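You operate a simulated robot arm through the tools that you are given. There is no shell and no other tool.

The job below is to be done with a simulated two-armed robot. You get a single attempt, and the scene is never put back.

## Task
Test the job desk's stop button, then make the line ready again.
Fine: mode to HAND first, so that no cycle can start; strike the stop, twist the stop free, then reset at the line desk.

Only the result counts: the job must be done as asked and must still hold three seconds after the hand-in. Knocking over, shifting, dropping, spilling or breaking anything else fails it.

## Robot
Two 7-joint arms with three-finger grippers on one trunk, on a base that moves. Base frame: it is fixed to the floor where the robot stands at the start and does not move with it; the origin is under the middle of the robot, x ahead of it, y to its left, z up. Readings come in mm, rad, newtons and seconds.
The left shoulder is at the start at [82, 126, 1133], the right one opposite. With the tool pointing down near the work surface each hand reaches from about 140 to 820 mm from the robot's upright axis, wherever it stands, measured 20 degrees to its own side. Places, roughly: job desk stop button [1700, 1300, 1100]; line desk reset button [2500, 1300, 1100]; mode selector [2400, 1400, 1100]. Payload 2.94 kg a hand.
The tool frame of a hand sits at the grasp point between the pads (the TCP): z along the fingers, y along the line on which they close. The tips reach 30 mm beyond it. The gripper opens to 128 mm; its body begins 93 mm behind the TCP.
Orientation is that of the tool frame in the base frame, as [roll, pitch, yaw] about the fixed x, y, z axes, in that order (R = Rz(yaw) Ry(pitch) Rx(roll)). With the fingers straight down and closing along the base's y, the tool's x points along the base's -x, its y along +y and its z along -z.

## Interface
- The arms move only by the tool arm_command. It takes "left_motion", "right_motion" or both (then of equal length, played together; a hand with none holds still); each is a list of rows, each a list of 7 numbers: the shift along the base's x, y, z in mm, then the turn, a rotation vector about the base's x, y, z in rad, then the gripper command, from -1 (shut) to 1 (fully open), values between in proportion. In form: [[dx, dy, dz, rx, ry, rz, gripper], ...]. A call has 1 to 20 rows; each row shifts and turns the commanded pose from where the row before left it. A row lasts 0.2 s, in which the tool goes at most 50 mm and 0.15 rad; a call with a longer step from one row to the next is refused whole, and so is a gripper value outside its range. Where a pose cannot be reached the arm comes as near as it can. A force on the tool above 40 N (or 10 N above the force at the start of the call, whichever is more), or a blocked arm, ends the call early, and 0.2 s more pass. Each finger travels about 84.2 mm/s and halts on what it meets, pressing with about 38 N; the grip force reading is that of the motor and also rises with nothing between the fingers. The clock runs only during rows and for 0.2 s after the last one: add rows that do not move to give the fingers time. The reply holds the time, the measured pose of the TCP, the force on the tool along the base axes, the opening and the grip force, in the units named above and with some noise, with the torque about the TCP (base axes, N m) and any sound that the robot's microphone picked up.
- Cameras (640 x 400 px; columns grow to the right, rows downward): "scene" is now at [214.5, -3.7, 1314.6]; the picture's right is [-0.07, -1.00, 0.00], its down [-0.40, 0.03, -0.92] and it looks along [0.92, -0.06, -0.40] (base axes); focal length 214 px, centre (320, 200). "left" rides on the left gripper at [69, 15, -120] in its tool frame; the picture's right is [-0.21, 0.98, 0.00], its down [-0.82, -0.18, -0.54] and it looks along [-0.53, -0.12, 0.84] (tool axes); focal length 251 px, centre (320, 200). "right" rides on the right gripper at [69, -15, -120] in its tool frame; the picture's right is [0.21, 0.98, 0.00], its down [-0.82, 0.18, -0.54] and it looks along [-0.53, 0.12, 0.84] (tool axes); focal length 251 px, centre (320, 200). There is no depth. A picture from a camera that has moved, and an enlarged one, comes with that camera's place and axes in the base frame and with its lens.
- grab_frame(camera): a new picture of that camera. The clock stands still meanwhile.
- raise_lower(by): moves the trunk up (or, below 0, down) by that many mm; the arms and the scene camera ride with it, the base frame stays. It gives what a move gives, with no picture.
- steer(legs): drives the robot by 1 to 6 legs, each [ahead, left, turn to the left] in mm, mm and rad, along the robot's own axes; the way and the turn of a leg run together, so that a leg with both is an arc; at most 1500 mm and 3.142 rad a leg. The arms and the cameras ride along, it lands a little off, and it stops where it bumps. It gives what a move gives.
- head_to(pan, tilt): turns the head with the scene camera to pan (to the left, within 1.396 rad either way) and tilt (down, from -0.506 to 1.204), counted from straight ahead of the robot (the tilt from the chest, where the trunk bows). It gives what a move gives.
- close_up(camera, box): a new picture of the part [left, top, right, bottom] of that camera's present view, enlarged. The clock stands still meanwhile.
- hand_in(): hands the job in; it is judged then, once.

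Places have to be worked out from the pictures, the camera data and where the tool is seen. Open the grippers and draw the arms clear of the work before you hand the job in, unless the task says otherwise.

The tools are called after ">>>" as name(argument=value, ...) on one line, values as JSON. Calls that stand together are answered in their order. arm_command: Moves the arms, as the interface text tells. Its arguments: {"type":"object","properties":{"left_motion":{"type":"array"},"right_motion":{"type":"array"}},"required":[]} The other tools are called the same way: raise_lower (by) moves the trunk up or down; steer (legs) drives the base; head_to (pan, tilt) turns the head that bears the scene camera; grab_frame (camera) takes a picture; close_up (camera, box) takes an enlarged picture of a part of a camera's view; hand_in () hands the job in.

At the start:

```text
clock: 0.0
left_ee_pos: [499.6, 266.9, 1199.4]
left_tcp_rot: [3.142, 0.0, 3.142]
left_wrist_force: [0.1, 0.3, 0.0]
left_moment: [0.01, -0.04, 0.01]
left_gripper_width: 128.2
left_grip_force: 0.1
right_ee_pos: [368.5, -187.0, 1230.0]
right_tcp_rot: [-3.14, 0.002, 3.141]
right_wrist_force: [-0.1, -0.5, -0.1]
right_moment: [0.04, 0.0, -0.06]
right_gripper_width: 128.2
right_grip_force: 0.1
trunk travel left (down, up): [-350.0, 197.0]
robot x, y, heading: [0.3, 2.8, -0.001]
head pan, tilt (commanded): [-0.066, 0.408]
```

scene: 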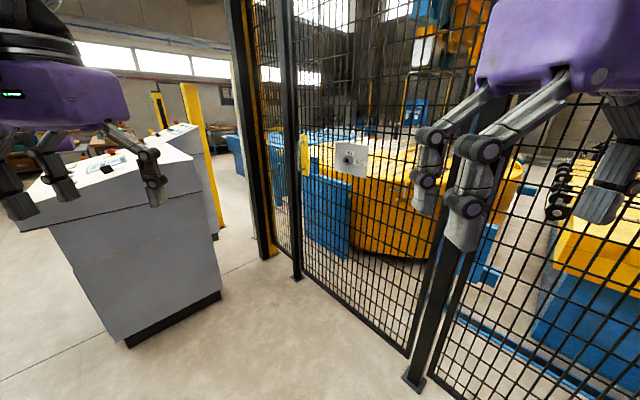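
right: 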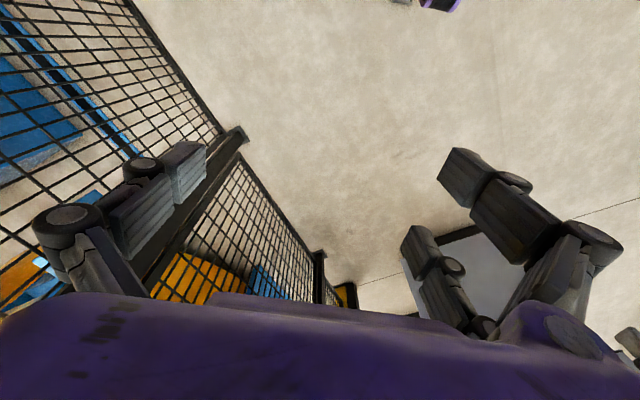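
left: 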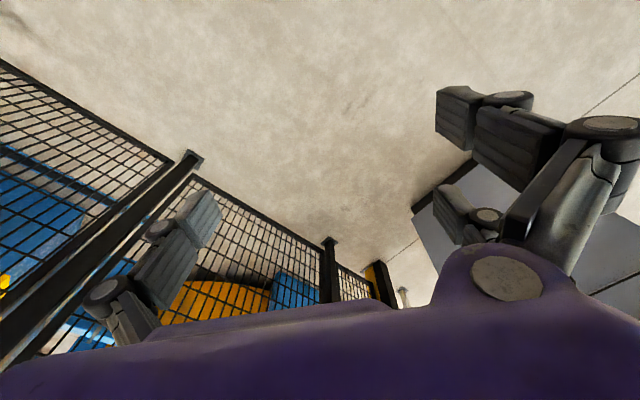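

The picture shows two grey desks ahead-left and a fence to the right. I pan the head left and look at the desks in detail first.

>>> head_to(pan=0.6, tilt=0.3)

>>> grab_frame(camera="scene")

```text
clock: 1.0
left_ee_pos: [500.3, 267.5, 1199.3]
left_tcp_rot: [3.141, -0.001, -3.141]
left_wrist_force: [-0.5, 0.7, 0.4]
left_moment: [0.02, 0.0, 0.04]
left_gripper_width: 128.0
left_grip_force: 0.1
right_ee_pos: [368.6, -187.1, 1231.2]
right_tcp_rot: [3.141, -0.001, 3.141]
right_wrist_force: [0.0, -0.4, 0.2]
right_moment: [0.03, 0.01, 0.02]
right_gripper_width: 127.9
right_grip_force: 0.1
trunk travel left (down, up): [-350.0, 197.0]
robot x, y, heading: [2.5, -0.2, 0.004]
head pan, tilt (commanded): [0.6, 0.3]
```

```text
taken
camera scene: at [199.3, 55.1, 1324.6], right [0.56, -0.83, 0.0], down [-0.24, -0.17, -0.96], along [0.79, 0.54, -0.3], focal length 214 px, centre (320, 200)
```

scene: 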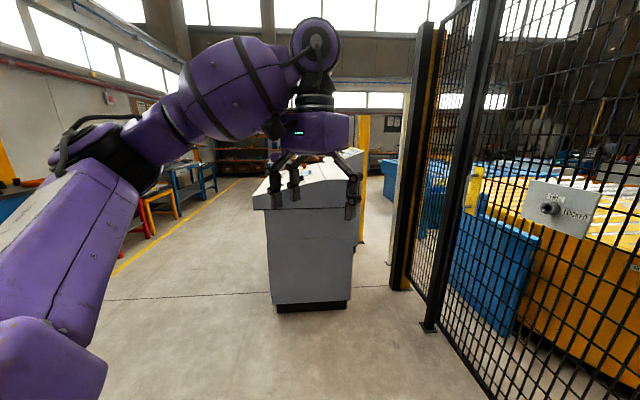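

The left arm hides the desks. I take close-ups of what can be seen of the desk top and of the plate on the fence.

>>> close_up(camera="scene", box=[240, 100, 400, 220])

>>> close_up(camera="scene", box=[480, 160, 640, 260])

```text
3.33 times, centred on (320, 160) of scene
camera zoom: at [199.3, 55.1, 1324.6], right [0.56, -0.83, 0.0], down [-0.24, -0.17, -0.96], along [0.79, 0.54, -0.3], focal length 715 px, centre (320, 333)
```

zoom: 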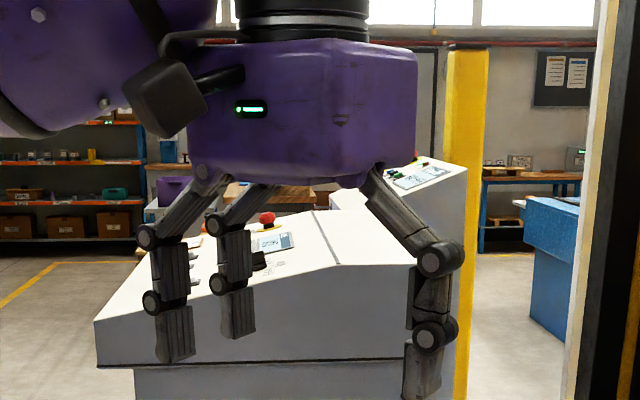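

```text
4.00 times, centred on (560, 210) of scene
camera zoom: at [199.3, 55.1, 1324.6], right [0.56, -0.83, 0.0], down [-0.24, -0.17, -0.96], along [0.79, 0.54, -0.3], focal length 858 px, centre (-640, 160)
```

zoom: 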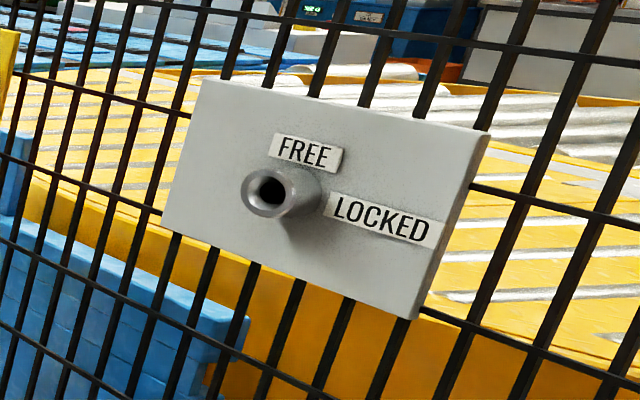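

The fence plate has FREE and LOCKED marks, which is not part of this job. I look to the far left to find out whether the floor there is free for driving.

>>> head_to(pan=1.35, tilt=0.4)

>>> grab_frame(camera="scene")

```text
clock: 2.1
left_ee_pos: [499.3, 267.8, 1198.8]
left_tcp_rot: [-3.141, -0.001, 3.141]
left_wrist_force: [1.1, 0.7, -0.1]
left_moment: [-0.05, -0.02, -0.01]
left_gripper_width: 127.8
left_grip_force: 0.0
right_ee_pos: [367.5, -185.9, 1229.7]
right_tcp_rot: [3.141, 0.0, -3.142]
right_wrist_force: [-0.8, 0.4, -0.4]
right_moment: [0.02, 0.0, 0.0]
right_gripper_width: 127.9
right_grip_force: 0.1
trunk travel left (down, up): [-350.0, 197.0]
robot x, y, heading: [2.2, -2.2, 0.002]
head pan, tilt (commanded): [1.349, 0.4]
```

```text
taken
camera scene: at [142.6, 92.8, 1315.4], right [0.98, -0.22, 0.0], down [-0.09, -0.38, -0.92], along [0.2, 0.9, -0.39], focal length 214 px, centre (320, 200)
```

scene: 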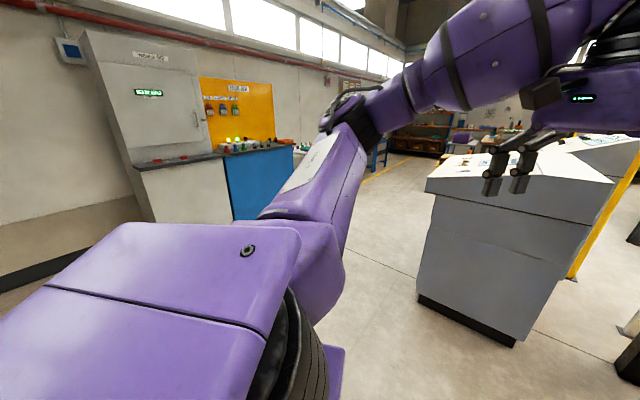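

The desks look turned about 40–50° with the operator side to the (-x, +y) side; floor to the left is free up to the bench near y≈2900. I drive sideways to the left and look at the desks from there.

>>> steer(legs=[[0, 1500, 0]])

>>> head_to(pan=-0.2, tilt=0.25)

>>> grab_frame(camera="scene")

```text
clock: 15.7
left_ee_pos: [500.0, 1798.1, 1198.7]
left_tcp_rot: [3.14, -0.001, 3.141]
left_wrist_force: [-0.5, 0.3, -0.8]
left_moment: [0.01, -0.01, 0.02]
left_gripper_width: 127.9
left_grip_force: 0.1
right_ee_pos: [370.0, 1343.5, 1231.4]
right_tcp_rot: [-3.141, 0.001, 3.141]
right_wrist_force: [0.6, 0.4, 0.7]
right_moment: [-0.03, 0.03, 0.02]
right_gripper_width: 128.2
right_grip_force: 0.0
trunk travel left (down, up): [-350.0, 197.0]
robot x, y, heading: [1.1, 1528.4, -0.003]
head pan, tilt (commanded): [1.349, 0.4]
```

```text
clock: 17.3
left_ee_pos: [502.1, 1799.3, 1199.1]
left_tcp_rot: [-3.141, 0.001, 3.141]
left_wrist_force: [-0.6, 0.3, -0.8]
left_moment: [-0.01, -0.03, -0.01]
left_gripper_width: 128.2
left_grip_force: 0.0
right_ee_pos: [369.8, 1344.9, 1230.4]
right_tcp_rot: [3.142, -0.002, 3.14]
right_wrist_force: [0.0, -0.6, 0.2]
right_moment: [-0.01, 0.0, 0.01]
right_gripper_width: 128.1
right_grip_force: 0.1
trunk travel left (down, up): [-350.0, 197.0]
robot x, y, heading: [-1.7, 1533.2, -0.002]
head pan, tilt (commanded): [-0.201, 0.25]
```

```text
taken
camera scene: at [214.7, 1515.5, 1329.4], right [-0.2, -0.98, 0.0], down [-0.24, 0.05, -0.97], along [0.95, -0.19, -0.25], focal length 214 px, centre (320, 200)
```

scene: 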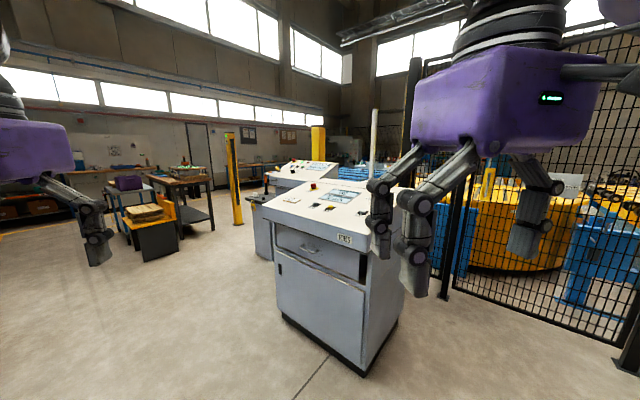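

The operator side of both desks is now in view. I enlarge the panels.

>>> close_up(camera="scene", box=[240, 150, 400, 250])

>>> close_up(camera="scene", box=[250, 150, 350, 212])

```text
4.00 times, centred on (320, 200) of scene
camera zoom: at [214.7, 1515.5, 1329.4], right [-0.2, -0.98, 0.0], down [-0.24, 0.05, -0.97], along [0.95, -0.19, -0.25], focal length 858 px, centre (320, 200)
```

zoom: 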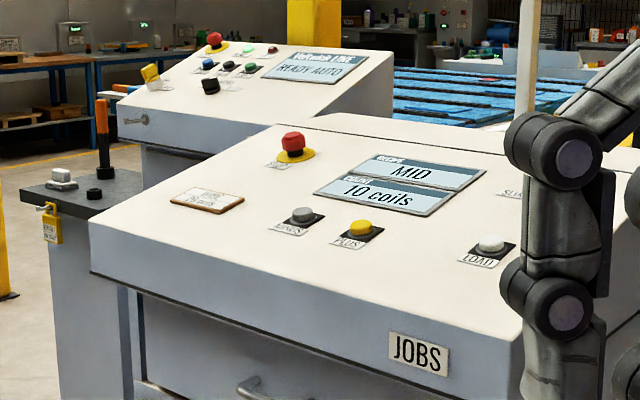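

```text
6.40 times, centred on (300, 181) of scene
camera zoom: at [214.7, 1515.5, 1329.4], right [-0.2, -0.98, 0.0], down [-0.24, 0.05, -0.97], along [0.95, -0.19, -0.25], focal length 1373 px, centre (448, 322)
```

zoom: 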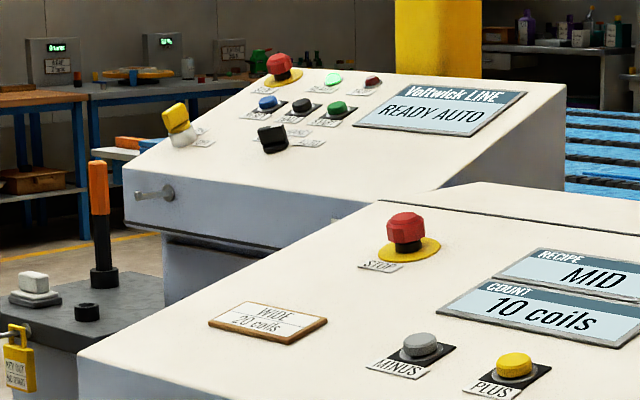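

The job desk stop (red mushroom) sits at the back left of the JOBS panel; the line desk behind shows "READY AUTO" and carries a black selector, a yellow knob and several buttons. I drive round to the operator side and turn to face the desks.

>>> steer(legs=[[900, 600, 0], [0, 0, -0.7]])

>>> head_to(pan=0.1, tilt=0.35)

>>> grab_frame(camera="scene")

```text
clock: 25.0
left_ee_pos: [1454.0, 2049.5, 1198.8]
left_tcp_rot: [3.141, 0.0, 2.468]
left_wrist_force: [-0.4, -0.7, 0.8]
left_moment: [0.01, 0.0, -0.01]
left_gripper_width: 128.2
left_grip_force: 0.0
right_ee_pos: [1067.8, 1776.3, 1230.3]
right_tcp_rot: [3.142, 0.0, 2.468]
right_wrist_force: [-0.4, -0.3, -0.4]
right_moment: [0.01, 0.01, 0.01]
right_gripper_width: 128.0
right_grip_force: 0.1
trunk travel left (down, up): [-350.0, 197.0]
robot x, y, heading: [894.4, 2151.7, -0.674]
head pan, tilt (commanded): [-0.201, 0.25]
```

```text
clock: 25.8
left_ee_pos: [1453.4, 2049.0, 1198.6]
left_tcp_rot: [-3.142, -0.001, 2.468]
left_wrist_force: [-0.8, 0.4, -0.2]
left_moment: [0.0, -0.01, 0.03]
left_gripper_width: 128.0
left_grip_force: 0.0
right_ee_pos: [1067.7, 1777.2, 1230.0]
right_tcp_rot: [-3.141, -0.001, 2.467]
right_wrist_force: [0.3, 1.0, 0.0]
right_moment: [-0.01, 0.0, -0.01]
right_gripper_width: 128.1
right_grip_force: 0.0
trunk travel left (down, up): [-350.0, 197.0]
robot x, y, heading: [895.6, 2151.8, -0.674]
head pan, tilt (commanded): [0.099, 0.351]
```

```text
taken
camera scene: at [1069.4, 2026.7, 1319.9], right [-0.54, -0.84, 0.0], down [-0.29, 0.19, -0.94], along [0.79, -0.51, -0.34], focal length 214 px, centre (320, 200)
```

scene: 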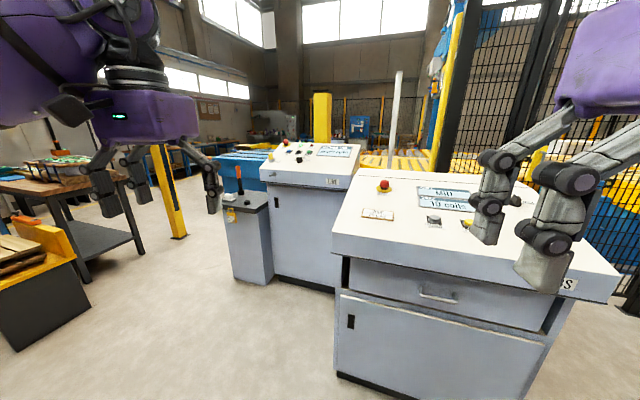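

>>> close_up(camera="scene", box=[250, 130, 370, 205])

>>> close_up(camera="scene", box=[330, 160, 490, 260])

```text
5.33 times, centred on (310, 168) of scene
camera zoom: at [1069.4, 2026.7, 1319.9], right [-0.54, -0.84, 0.0], down [-0.29, 0.19, -0.94], along [0.79, -0.51, -0.34], focal length 1144 px, centre (373, 373)
```

zoom: 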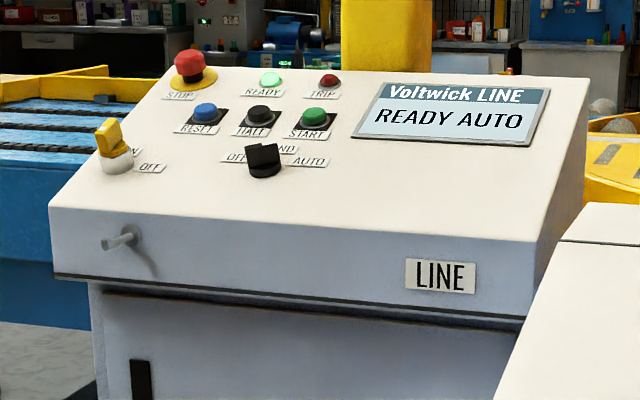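

```text
4.00 times, centred on (410, 210) of scene
camera zoom: at [1069.4, 2026.7, 1319.9], right [-0.54, -0.84, 0.0], down [-0.29, 0.19, -0.94], along [0.79, -0.51, -0.34], focal length 858 px, centre (-40, 160)
```

zoom: 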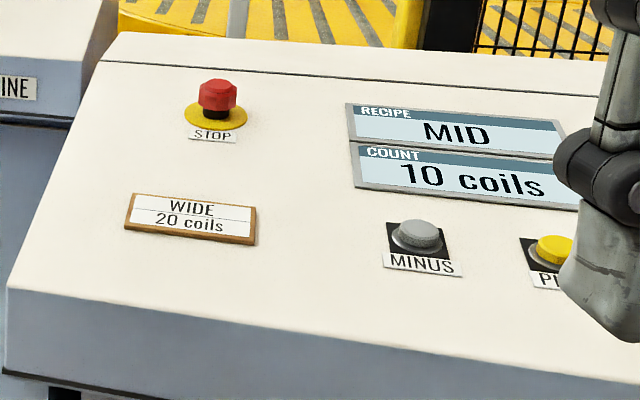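

Line desk layout is readable: STOP, READY and TRIP lamps, RESET (blue), HALT, START, mode selector OFF/HAND/AUTO (now AUTO), yellow ON/OFF knob. Triangulation gives job stop ≈ (1705,1267,1047), reset ≈ (2528,1356,1118), mode ≈ (2344,1366,1082). I drive to a spot in front of the gap between the two desks, still standing off, and turn to face them.

>>> steer(legs=[[511, 541, 0], [0, 0, -0.3]])

>>> head_to(pan=0.0, tilt=0.45)

>>> grab_frame(camera="scene")

```text
clock: 32.1
left_ee_pos: [2137.7, 1992.4, 1198.9]
left_tcp_rot: [3.14, 0.0, 2.163]
left_wrist_force: [1.1, 0.4, 0.5]
left_moment: [-0.03, 0.01, 0.01]
left_gripper_width: 127.8
left_grip_force: 0.1
right_ee_pos: [1687.7, 1848.0, 1231.6]
right_tcp_rot: [-3.14, 0.0, 2.166]
right_wrist_force: [0.1, 0.7, 0.7]
right_moment: [-0.01, -0.01, 0.02]
right_gripper_width: 128.0
right_grip_force: 0.0
trunk travel left (down, up): [-350.0, 197.0]
robot x, y, heading: [1638.9, 2255.8, -0.977]
head pan, tilt (commanded): [0.099, 0.351]
```

```text
clock: 32.8
left_ee_pos: [2137.4, 1992.0, 1200.0]
left_tcp_rot: [-3.141, 0.001, 2.164]
left_wrist_force: [0.3, 0.3, -0.3]
left_moment: [0.03, 0.01, 0.0]
left_gripper_width: 127.9
left_grip_force: 0.1
right_ee_pos: [1687.2, 1848.3, 1230.9]
right_tcp_rot: [3.14, 0.0, 2.164]
right_wrist_force: [0.8, -0.1, -0.4]
right_moment: [-0.02, 0.01, 0.01]
right_gripper_width: 128.2
right_grip_force: 0.0
trunk travel left (down, up): [-350.0, 197.0]
robot x, y, heading: [1635.7, 2256.7, -0.981]
head pan, tilt (commanded): [0.0, 0.45]
```

```text
taken
camera scene: at [1755.5, 2080.9, 1310.7], right [-0.83, -0.56, 0.0], down [-0.24, 0.36, -0.9], along [0.5, -0.75, -0.43], focal length 214 px, centre (320, 200)
```

scene: 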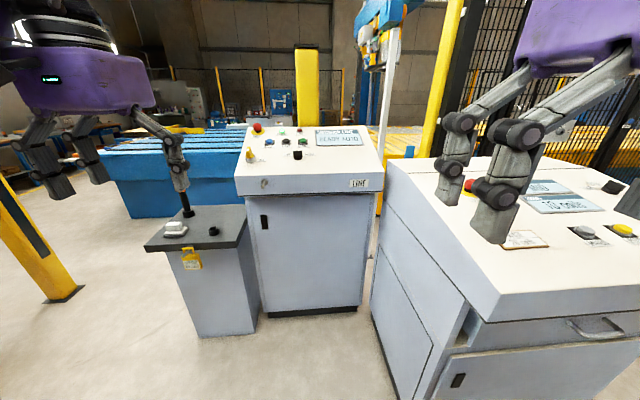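

Clear view now. I enlarge the line desk's panel and the job desk's stop for a better measure of positions and the selector's pointer.

>>> close_up(camera="scene", box=[232, 115, 384, 210])

>>> close_up(camera="scene", box=[380, 140, 540, 240])

```text
4.21 times, centred on (308, 162) of scene
camera zoom: at [1755.5, 2080.9, 1310.7], right [-0.83, -0.56, 0.0], down [-0.24, 0.36, -0.9], along [0.5, -0.75, -0.43], focal length 903 px, centre (370, 358)
```

zoom: 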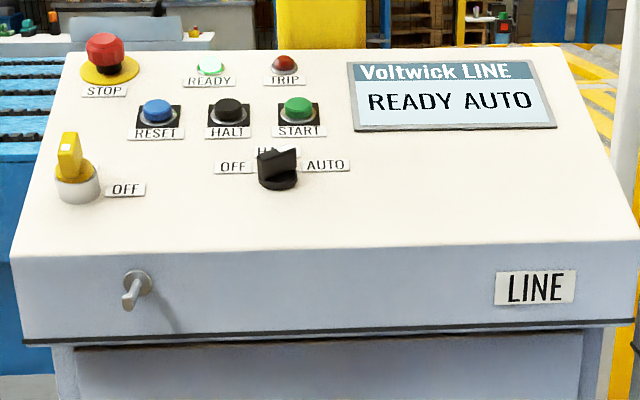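

```text
4.00 times, centred on (460, 190) of scene
camera zoom: at [1755.5, 2080.9, 1310.7], right [-0.83, -0.56, 0.0], down [-0.24, 0.36, -0.9], along [0.5, -0.75, -0.43], focal length 858 px, centre (-240, 240)
```

zoom: 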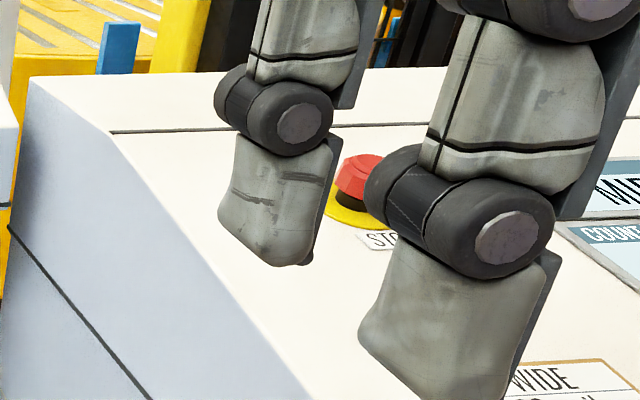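

The selector's bar points right to AUTO, HAND is straight up, OFF left. I first draw the left hand up and back so that nothing passes low over the line desk, then drive in.

>>> arm_command(left_motion=[[-21, 31, 20, 0, 0, 0, 1], [-21, 31, 20, 0, 0, 0, 1], [-21, 31, 20, 0, 0, 0, 1], [-21, 31, 20, 0, 0, 0, 1], [0, 0, 0, 0, 0, 0, 1]])

>>> steer(legs=[[420, 40, 0]])

>>> head_to(pan=-0.7, tilt=0.9)

>>> grab_frame(camera="scene")

```text
clock: 34.0
left_ee_pos: [2038.0, 2090.1, 1244.1]
left_tcp_rot: [-3.138, 0.001, 2.165]
left_wrist_force: [-0.5, -0.6, -0.7]
left_moment: [0.0, 0.05, 0.03]
left_gripper_width: 128.1
left_grip_force: 0.0
left hand out of reach, approached as far as the arm can: row 3, 4
right_ee_pos: [1687.3, 1847.6, 1231.2]
right_tcp_rot: [-3.141, 0.001, 2.165]
right_wrist_force: [0.1, 0.1, 0.5]
right_moment: [0.02, 0.0, 0.01]
right_gripper_width: 128.1
right_grip_force: 0.0
trunk travel left (down, up): [-350.0, 197.0]
robot x, y, heading: [1634.3, 2255.7, -0.979]
head pan, tilt (commanded): [0.0, 0.45]
```

```text
clock: 36.6
left_ee_pos: [2309.0, 1759.4, 1246.0]
left_tcp_rot: [-3.14, 0.001, 2.163]
left_wrist_force: [1.1, -0.2, 0.8]
left_moment: [0.05, 0.02, 0.01]
left_gripper_width: 127.9
left_grip_force: 0.1
right_ee_pos: [1959.1, 1516.9, 1231.1]
right_tcp_rot: [-3.14, 0.003, 2.164]
right_wrist_force: [0.1, 0.1, -0.3]
right_moment: [0.05, 0.0, 0.02]
right_gripper_width: 128.0
right_grip_force: 0.0
trunk travel left (down, up): [-350.0, 197.0]
robot x, y, heading: [1908.2, 1925.3, -0.981]
head pan, tilt (commanded): [0.0, 0.45]
```

```text
clock: 37.6
left_ee_pos: [2308.0, 1759.7, 1244.6]
left_tcp_rot: [-3.141, 0.001, 2.164]
left_wrist_force: [-0.8, 0.3, 0.3]
left_moment: [-0.02, -0.01, -0.02]
left_gripper_width: 128.3
left_grip_force: 0.1
right_ee_pos: [1959.2, 1517.5, 1231.2]
right_tcp_rot: [-3.141, -0.001, 2.164]
right_wrist_force: [1.0, -0.1, -0.5]
right_moment: [0.0, 0.01, 0.0]
right_gripper_width: 127.9
right_grip_force: 0.0
trunk travel left (down, up): [-350.0, 197.0]
robot x, y, heading: [1906.2, 1930.5, -0.976]
head pan, tilt (commanded): [-0.7, 0.901]
```

```text
taken
camera scene: at [1967.9, 1751.4, 1272.4], right [-0.99, 0.11, 0.0], down [0.08, 0.78, -0.62], along [-0.07, -0.62, -0.78], focal length 214 px, centre (320, 200)
```

scene: 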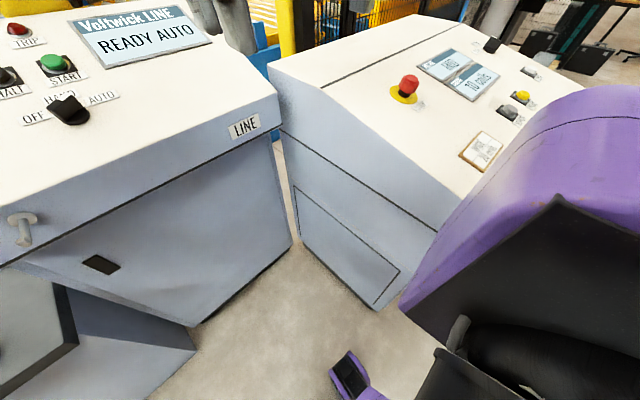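

The stop measures ≈ (1709,1257) and the mode knob ≈ (2352,1356) from here, agreeing with before. I look straight down to judge the base's clearance before going closer.

>>> head_to(pan=-0.3, tilt=1.2)

>>> grab_frame(camera="scene")

```text
clock: 38.5
left_ee_pos: [2309.8, 1760.0, 1245.1]
left_tcp_rot: [-3.14, 0.002, 2.165]
left_wrist_force: [0.2, 0.1, 0.3]
left_moment: [0.03, 0.06, -0.02]
left_gripper_width: 128.1
left_grip_force: 0.0
right_ee_pos: [1959.9, 1516.5, 1230.3]
right_tcp_rot: [3.142, 0.001, 2.164]
right_wrist_force: [-0.6, 0.5, 0.3]
right_moment: [0.0, 0.0, -0.02]
right_gripper_width: 128.0
right_grip_force: 0.2
trunk travel left (down, up): [-350.0, 197.0]
robot x, y, heading: [1907.6, 1923.9, -0.98]
head pan, tilt (commanded): [-0.3, 1.201]
```

```text
taken
camera scene: at [1991.9, 1773.0, 1252.6], right [-0.96, -0.29, 0.0], down [-0.27, 0.89, -0.36], along [0.1, -0.35, -0.93], focal length 214 px, centre (320, 200)
```

scene: 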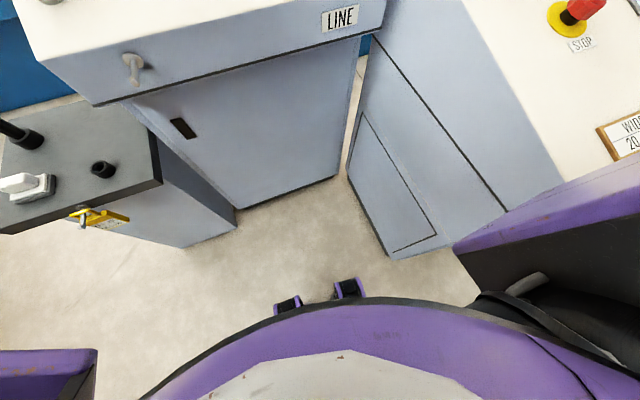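

The base is round, roughly 250 mm in radius, and clears both desks. Before turning to the right I check where the right elbow is in relation to the job desk.

>>> head_to(pan=-1.2, tilt=0.6)

>>> grab_frame(camera="scene")

```text
clock: 39.7
left_ee_pos: [2309.9, 1759.5, 1245.1]
left_tcp_rot: [-3.14, 0.001, 2.164]
left_wrist_force: [-0.5, -0.2, -0.3]
left_moment: [0.0, 0.03, 0.02]
left_gripper_width: 127.7
left_grip_force: 0.0
right_ee_pos: [1958.6, 1515.9, 1231.5]
right_tcp_rot: [3.14, 0.002, 2.165]
right_wrist_force: [0.5, -0.3, -0.6]
right_moment: [0.02, -0.05, -0.02]
right_gripper_width: 128.1
right_grip_force: 0.0
trunk travel left (down, up): [-350.0, 197.0]
robot x, y, heading: [1911.0, 1928.5, -0.979]
head pan, tilt (commanded): [-1.201, 0.6]
```

```text
taken
camera scene: at [1925.4, 1754.0, 1297.1], right [-0.82, 0.57, 0.0], down [0.32, 0.46, -0.82], along [-0.47, -0.68, -0.57], focal length 214 px, centre (320, 200)
```

scene: 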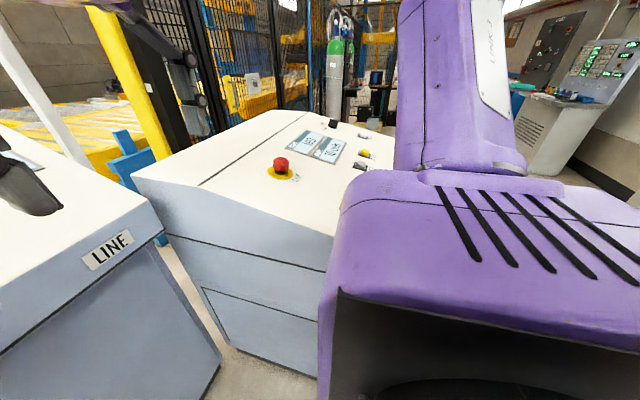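

The right upper arm rises above camera height, so the elbow is well above the desk. I drive the last bit and turn slightly right.

>>> steer(legs=[[145, -15, 0], [0, 0, -0.24]])

>>> head_to(pan=0.35, tilt=0.6)

>>> grab_frame(camera="scene")

>>> grab_frame(camera="left")

>>> grab_frame(camera="right")

```text
clock: 41.9
left_ee_pos: [2325.4, 1536.9, 1245.9]
left_tcp_rot: [-3.139, 0.002, 1.917]
left_wrist_force: [-0.1, -0.1, 0.2]
left_moment: [0.02, 0.0, 0.03]
left_gripper_width: 128.1
left_grip_force: 0.1
right_ee_pos: [1927.3, 1386.8, 1231.4]
right_tcp_rot: [-3.14, 0.001, 1.919]
right_wrist_force: [-0.4, 0.0, 0.2]
right_moment: [-0.01, 0.02, -0.02]
right_gripper_width: 127.8
right_grip_force: 0.0
trunk travel left (down, up): [-350.0, 197.0]
robot x, y, heading: [1977.2, 1797.1, -1.225]
head pan, tilt (commanded): [-1.201, 0.6]
```

```text
clock: 43.6
left_ee_pos: [2326.5, 1536.1, 1245.7]
left_tcp_rot: [-3.139, 0.001, 1.919]
left_wrist_force: [-0.3, 1.3, -0.3]
left_moment: [0.02, 0.02, 0.01]
left_gripper_width: 128.1
left_grip_force: 0.0
right_ee_pos: [1927.0, 1386.6, 1230.2]
right_tcp_rot: [-3.141, 0.003, 1.917]
right_wrist_force: [-0.3, 0.4, -0.1]
right_moment: [0.03, 0.03, -0.02]
right_gripper_width: 128.2
right_grip_force: 0.1
trunk travel left (down, up): [-350.0, 197.0]
robot x, y, heading: [1979.9, 1795.4, -1.229]
head pan, tilt (commanded): [0.351, 0.6]
```

```text
taken
camera scene: at [2075.2, 1614.1, 1297.1], right [-0.77, -0.64, 0.0], down [-0.36, 0.43, -0.83], along [0.53, -0.63, -0.56], focal length 214 px, centre (320, 200)
```

scene: 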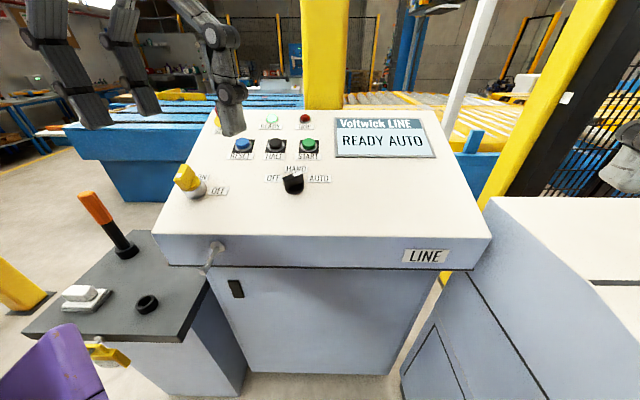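

```text
taken
camera left: at [2317.5, 1605.6, 1364.4], right [0.99, 0.13, 0.0], down [0.11, -0.83, 0.54], along [0.07, -0.54, -0.84], focal length 251 px, centre (320, 200)
```

left: 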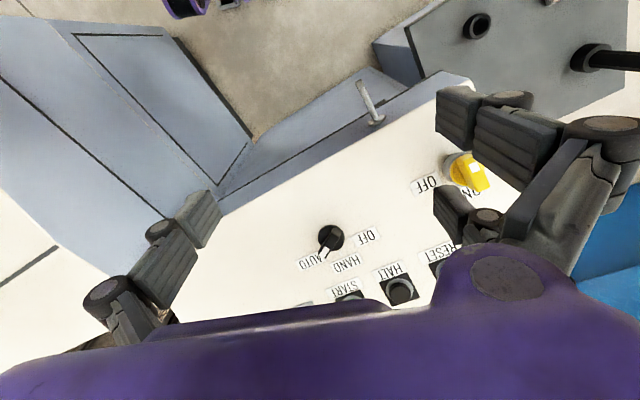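

```text
taken
camera right: at [1889.2, 1446.3, 1351.3], right [0.85, 0.53, 0.0], down [0.45, -0.71, 0.54], along [0.29, -0.46, -0.84], focal length 251 px, centre (320, 200)
```

right: 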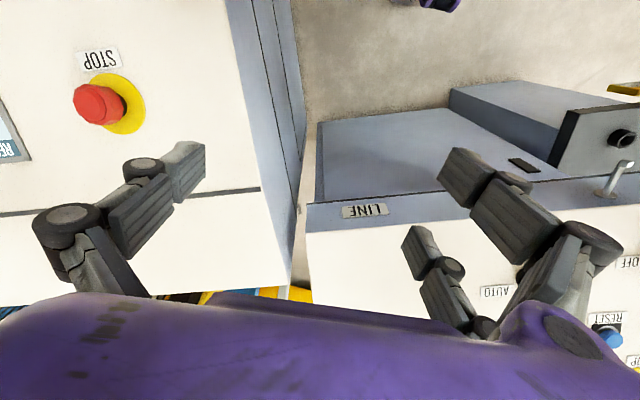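

Both hands are now near their controls. I enlarge the selector from both views, and the job stop from the right camera.

>>> close_up(camera="left", box=[256, 190, 416, 290])

>>> close_up(camera="scene", box=[220, 130, 348, 210])

>>> close_up(camera="right", box=[50, 40, 178, 120])

```text
4.00 times, centred on (336, 240) of left
camera zoom: at [2317.5, 1605.6, 1364.4], right [0.99, 0.13, 0.0], down [0.11, -0.83, 0.54], along [0.07, -0.54, -0.84], focal length 1006 px, centre (256, 40)
```

zoom: 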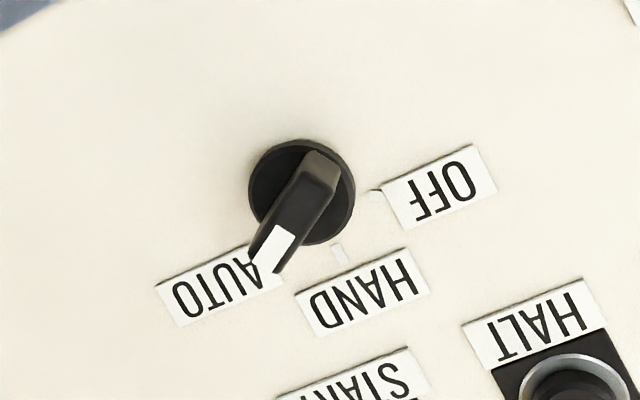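

```text
5.00 times, centred on (284, 170) of scene
camera zoom: at [2075.2, 1614.1, 1297.1], right [-0.77, -0.64, 0.0], down [-0.36, 0.43, -0.83], along [0.53, -0.63, -0.56], focal length 1072 px, centre (500, 350)
```

zoom: 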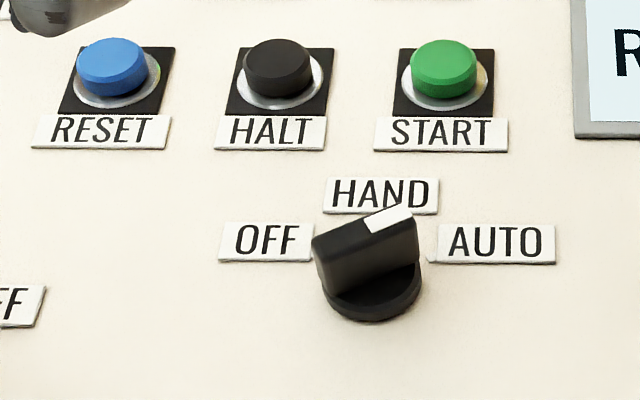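

```text
5.00 times, centred on (114, 80) of right
camera zoom: at [1889.2, 1446.3, 1351.3], right [0.85, 0.53, 0.0], down [0.45, -0.71, 0.54], along [0.29, -0.46, -0.84], focal length 1257 px, centre (1350, 800)
```

zoom: 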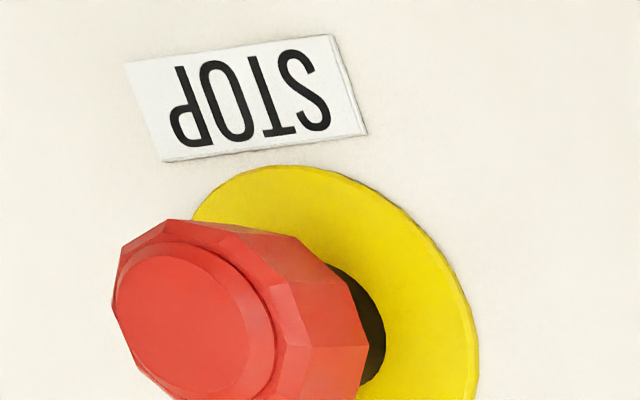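

From the two views: knob axis on the panel ≈ (2368,1350,1066), panel tilt ≈ 22°, operator looks along heading ≈ -0.88, and steps between positions ≈ 60°. I bring the left hand to a hover above the knob, half-closed, tool axis along the panel normal and the closing line across the bar.

>>> arm_command(left_motion=[[2, -10, 0, 0, 0, -0.134, 0.4], [2, -20, 0, 0, 0, -0.134, 0.2], [2, -20, 0, 0, 0, -0.134, 0], [2, -20, 0, 0, 0, -0.134, -0.06], [2, -20, -10, 0, 0, -0.134, -0.06], [2, -20, -15, -0.1, -0.083, 0, -0.06], [2, -20, -20, -0.1, -0.083, 0, -0.06], [1, -24, -20, -0.1, -0.083, 0, -0.06], [0, 0, 0, 0, 0, 0, -0.06]])

>>> grab_frame(camera="scene")

>>> grab_frame(camera="left")

```text
clock: 45.6
left_ee_pos: [2339.6, 1382.6, 1180.1]
left_tcp_rot: [2.807, 0.205, 1.214]
left_wrist_force: [-0.3, 0.0, -0.2]
left_moment: [-0.01, -0.02, 0.0]
left_gripper_width: 60.3
left_grip_force: 0.0
right_ee_pos: [1928.2, 1387.0, 1231.1]
right_tcp_rot: [-3.141, 0.001, 1.919]
right_wrist_force: [-1.1, 0.7, 0.4]
right_moment: [0.03, 0.01, 0.0]
right_gripper_width: 128.1
right_grip_force: 0.1
trunk travel left (down, up): [-350.0, 197.0]
robot x, y, heading: [1981.8, 1797.6, -1.229]
head pan, tilt (commanded): [0.351, 0.6]
```

```text
taken
camera scene: at [2075.3, 1614.8, 1297.3], right [-0.77, -0.64, 0.0], down [-0.36, 0.43, -0.83], along [0.53, -0.63, -0.56], focal length 214 px, centre (320, 200)
```

scene: 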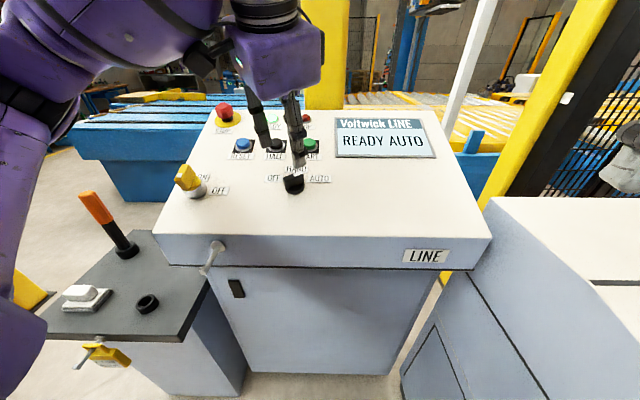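

```text
taken
camera left: at [2348.6, 1476.0, 1281.9], right [0.81, -0.46, 0.36], down [-0.58, -0.55, 0.61], along [-0.08, -0.7, -0.71], focal length 251 px, centre (320, 200)
```

left: 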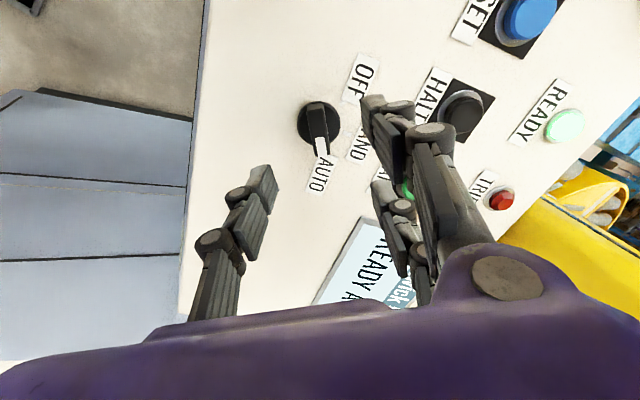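

The hand hovers with its axis passing within a few mm of the knob axis. I enlarge both views to check the bar's direction against the closing line and where the tips are.

>>> close_up(camera="left", box=[230, 80, 422, 200])

>>> close_up(camera="scene", box=[220, 110, 348, 200])

```text
3.33 times, centred on (326, 140) of left
camera zoom: at [2348.6, 1476.0, 1281.9], right [0.81, -0.46, 0.36], down [-0.58, -0.55, 0.61], along [-0.08, -0.7, -0.71], focal length 838 px, centre (300, 400)
```

zoom: 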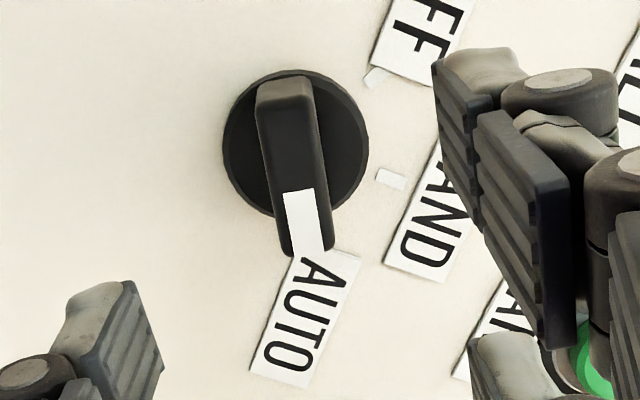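

```text
4.44 times, centred on (284, 155) of scene
camera zoom: at [2075.3, 1614.8, 1297.3], right [-0.77, -0.64, 0.0], down [-0.36, 0.43, -0.83], along [0.53, -0.63, -0.56], focal length 953 px, centre (480, 400)
```

zoom: 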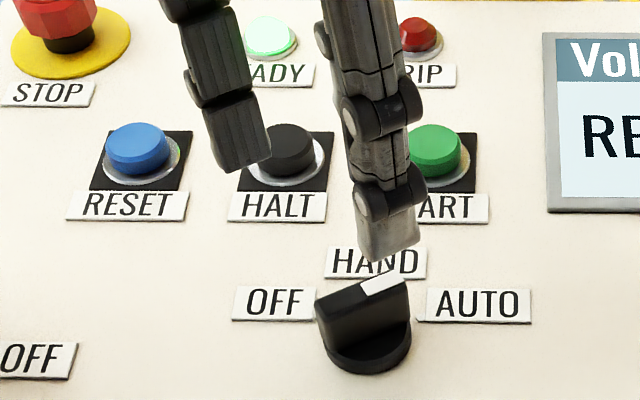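

Alignment is good: bar within ~4° of square to the closing line, and START stays ≥35 mm clear of the fingers. I advance 60 mm along the panel normal, then check again.

>>> arm_command(left_motion=[[5, -5.3, -18.5, 0.003, -0.004, -0.012, -0.06], [5, -5.3, -18.5, 0.003, -0.004, -0.012, -0.06], [5, -5.3, -18.5, 0, 0, 0, -0.06], [0, 0, 0, 0, 0, 0, -0.06]])

>>> close_up(camera="left", box=[200, 60, 456, 220])

>>> close_up(camera="scene", box=[220, 110, 348, 200])

```text
clock: 46.6
left_ee_pos: [2353.7, 1366.5, 1124.2]
left_tcp_rot: [2.801, 0.194, 1.188]
left_wrist_force: [1.0, 0.6, 1.0]
left_moment: [-0.02, -0.03, 0.02]
left_gripper_width: 60.1
left_grip_force: 0.1
right_ee_pos: [1927.5, 1386.4, 1230.8]
right_tcp_rot: [3.141, 0.003, 1.917]
right_wrist_force: [-0.1, 0.3, -0.5]
right_moment: [0.02, -0.02, 0.0]
right_gripper_width: 128.3
right_grip_force: 0.1
trunk travel left (down, up): [-350.0, 197.0]
robot x, y, heading: [1977.9, 1796.3, -1.223]
head pan, tilt (commanded): [0.351, 0.6]
```

```text
2.50 times, centred on (328, 140) of left
camera zoom: at [2365.6, 1459.2, 1226.9], right [0.8, -0.48, 0.36], down [-0.59, -0.54, 0.6], along [-0.09, -0.69, -0.71], focal length 629 px, centre (300, 350)
```

zoom: 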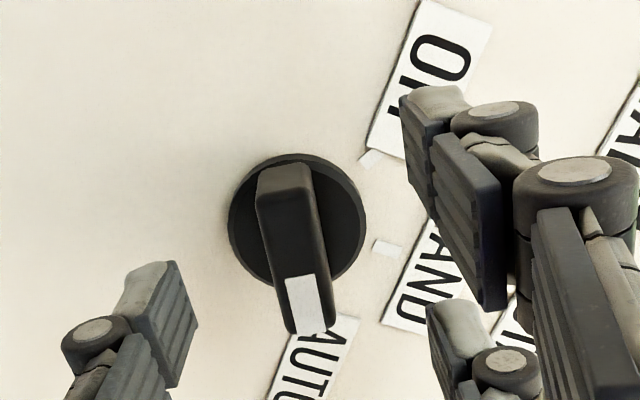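

```text
4.44 times, centred on (284, 155) of scene
camera zoom: at [2075.1, 1614.3, 1297.2], right [-0.77, -0.64, 0.0], down [-0.36, 0.43, -0.83], along [0.53, -0.63, -0.56], focal length 953 px, centre (480, 400)
```

zoom: 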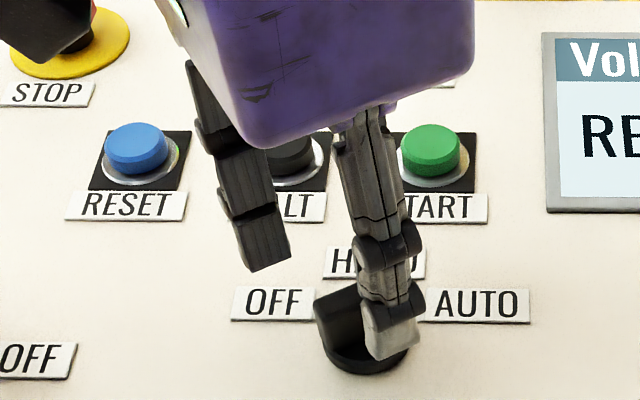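

The knob sits between the fingers with tips about level with its top. I advance 20 mm more and close on the bar.

>>> arm_command(left_motion=[[3, -3, -9.5, 0, 0, 0, -0.06], [2.5, -2.7, -9, 0, 0, 0, -0.06], [0, 0, 0, 0, 0, 0, -0.06]])

>>> arm_command(left_motion=[[0, 0, 0, 0, 0, 0, -0.4], [0, 0, 0, 0, 0, 0, -0.7], [0, 0, 0, 0, 0, 0, -1], [0, 0, 0, 0, 0, 0, -1], [0, 0, 0, 0, 0, 0, -1]])

>>> close_up(camera="left", box=[200, 60, 456, 220])

>>> close_up(camera="scene", box=[220, 110, 348, 200])

```text
clock: 47.4
left_ee_pos: [2361.3, 1360.8, 1106.8]
left_tcp_rot: [2.802, 0.196, 1.189]
left_wrist_force: [-0.3, 1.4, -0.6]
left_moment: [-0.01, 0.0, 0.01]
left_gripper_width: 59.9
left_grip_force: 0.1
right_ee_pos: [1927.1, 1385.9, 1231.0]
right_tcp_rot: [3.14, 0.001, 1.917]
right_wrist_force: [0.1, -0.1, 0.8]
right_moment: [0.03, -0.01, 0.02]
right_gripper_width: 128.0
right_grip_force: 0.1
trunk travel left (down, up): [-350.0, 197.0]
robot x, y, heading: [1979.0, 1798.3, -1.22]
head pan, tilt (commanded): [0.351, 0.6]
```

```text
clock: 48.6
left_ee_pos: [2360.0, 1360.0, 1105.4]
left_tcp_rot: [2.802, 0.193, 1.187]
left_wrist_force: [-12.4, 5.0, -15.1]
left_moment: [-0.4, 0.67, -0.31]
left_gripper_width: 14.8
left_grip_force: 40.9
right_ee_pos: [1926.8, 1386.6, 1231.1]
right_tcp_rot: [3.14, 0.002, 1.918]
right_wrist_force: [-0.2, 0.1, 0.0]
right_moment: [-0.02, -0.02, 0.0]
right_gripper_width: 128.0
right_grip_force: 0.0
trunk travel left (down, up): [-350.0, 197.0]
robot x, y, heading: [1972.4, 1795.5, -1.223]
head pan, tilt (commanded): [0.351, 0.6]
```

```text
2.50 times, centred on (328, 140) of left
camera zoom: at [2370.3, 1453.8, 1208.1], right [0.8, -0.48, 0.36], down [-0.59, -0.54, 0.6], along [-0.1, -0.69, -0.72], focal length 629 px, centre (300, 350)
```

zoom: 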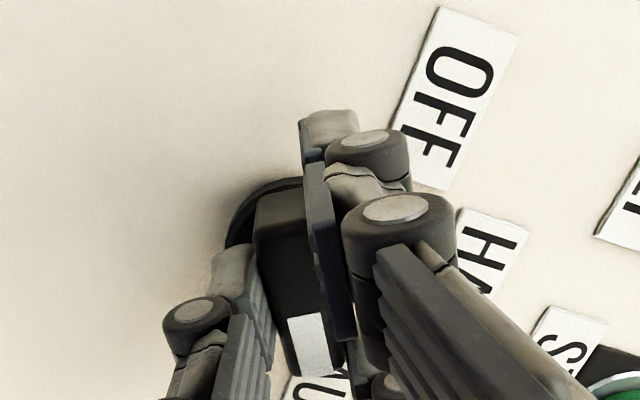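

```text
4.44 times, centred on (284, 155) of scene
camera zoom: at [2074.4, 1614.1, 1297.1], right [-0.77, -0.64, 0.0], down [-0.36, 0.43, -0.83], along [0.53, -0.63, -0.56], focal length 953 px, centre (480, 400)
```

zoom: 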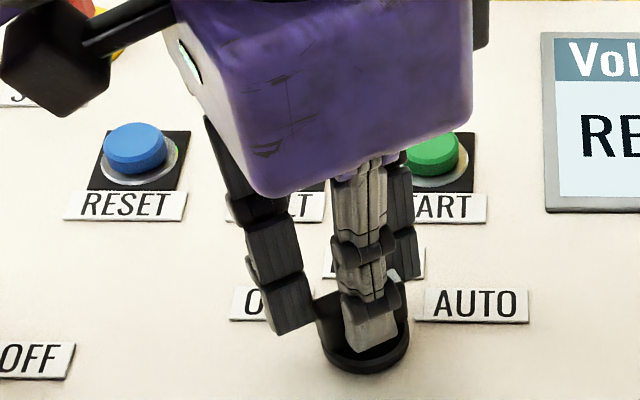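

The bar is gripped (opening 14.8 mm, 41 N). I turn it counter-clockwise about the panel normal towards HAND, half-way first to see the reaction.

>>> arm_command(left_motion=[[0, 0, 0, -0.0318, 0.0385, 0.1212, -1], [0, 0, 0, -0.0318, 0.0385, 0.1212, -1], [0, 0, 0, -0.0318, 0.0385, 0.1212, -1], [0, 0, 0, -0.0318, 0.0385, 0.1212, -1], [0, 0, 0, 0, 0, 0, -1]])

>>> grab_frame(camera="scene")

```text
clock: 49.8
left_ee_pos: [2358.0, 1361.3, 1105.7]
left_tcp_rot: [2.944, 0.334, 1.711]
left_wrist_force: [-19.4, 8.6, -20.3]
left_moment: [0.68, 0.7, -0.07]
left_gripper_width: 14.9
left_grip_force: 41.1
right_ee_pos: [1925.4, 1385.6, 1230.5]
right_tcp_rot: [3.14, 0.003, 1.919]
right_wrist_force: [-0.7, 0.6, 0.3]
right_moment: [0.02, 0.0, 0.0]
right_gripper_width: 128.0
right_grip_force: 0.0
trunk travel left (down, up): [-350.0, 197.0]
robot x, y, heading: [1975.4, 1796.6, -1.231]
head pan, tilt (commanded): [0.351, 0.6]
```

```text
taken
camera scene: at [2073.6, 1614.2, 1297.2], right [-0.77, -0.64, 0.0], down [-0.36, 0.43, -0.83], along [0.53, -0.63, -0.56], focal length 214 px, centre (320, 200)
```

scene: 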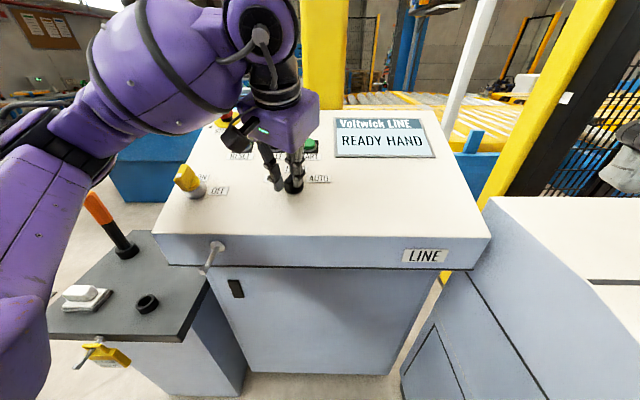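

The display already shows READY HAND, but the bar is only part of the way. The reaction pulls the tool down-slope, so I ease the command that way by ~2 mm while turning the remaining angle.

>>> arm_command(left_motion=[[-0.6, 0.7, -0.4, -0.0318, 0.0385, 0.1212, -1], [-0.6, 0.7, -0.4, -0.0318, 0.0385, 0.1212, -1], [-0.6, 0.7, -0.4, -0.0318, 0.0385, 0.1212, -1], [0, 0, 0, -0.0318, 0.0385, 0.1212, -1], [0, 0, 0, 0, 0, 0, -1]])

>>> close_up(camera="left", box=[200, 60, 456, 220])

>>> close_up(camera="scene", box=[220, 110, 380, 210])

```text
clock: 51.0
left_ee_pos: [2358.6, 1360.9, 1105.8]
left_tcp_rot: [-3.137, 0.39, 2.27]
left_wrist_force: [-16.9, -1.0, -9.1]
left_moment: [0.63, 1.01, -0.2]
left_gripper_width: 14.8
left_grip_force: 41.1
right_ee_pos: [1926.3, 1386.0, 1231.0]
right_tcp_rot: [3.14, 0.003, 1.918]
right_wrist_force: [-0.3, -0.7, -0.8]
right_moment: [0.01, -0.03, 0.0]
right_gripper_width: 128.1
right_grip_force: 0.0
trunk travel left (down, up): [-350.0, 197.0]
robot x, y, heading: [1979.2, 1796.9, -1.224]
head pan, tilt (commanded): [0.351, 0.6]
```

```text
2.50 times, centred on (328, 140) of left
camera zoom: at [2300.1, 1454.2, 1189.6], right [0.88, 0.48, 0.08], down [0.22, -0.54, 0.81], along [0.43, -0.7, -0.58], focal length 629 px, centre (300, 350)
```

zoom: 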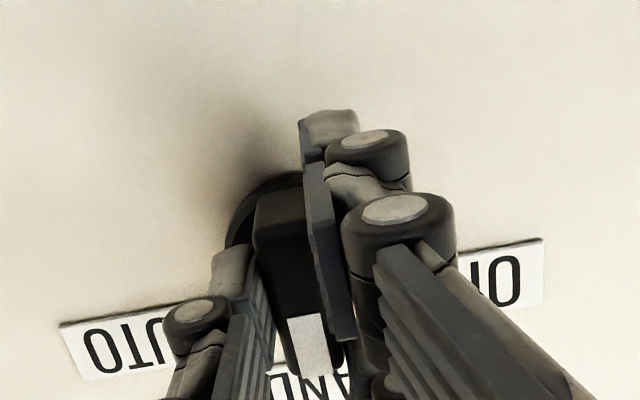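

```text
4.00 times, centred on (300, 160) of scene
camera zoom: at [2073.4, 1613.4, 1297.2], right [-0.77, -0.64, 0.0], down [-0.36, 0.43, -0.83], along [0.53, -0.63, -0.56], focal length 858 px, centre (400, 360)
```

zoom: 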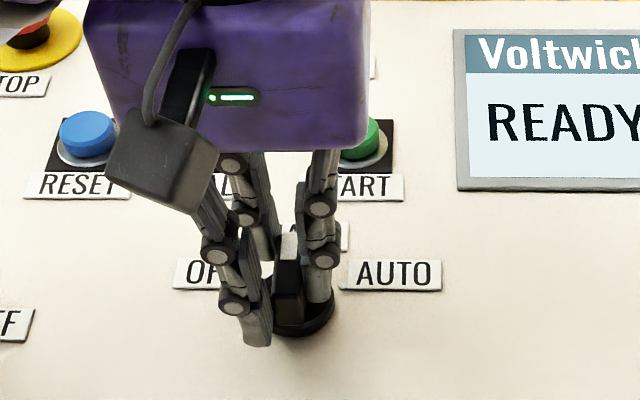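

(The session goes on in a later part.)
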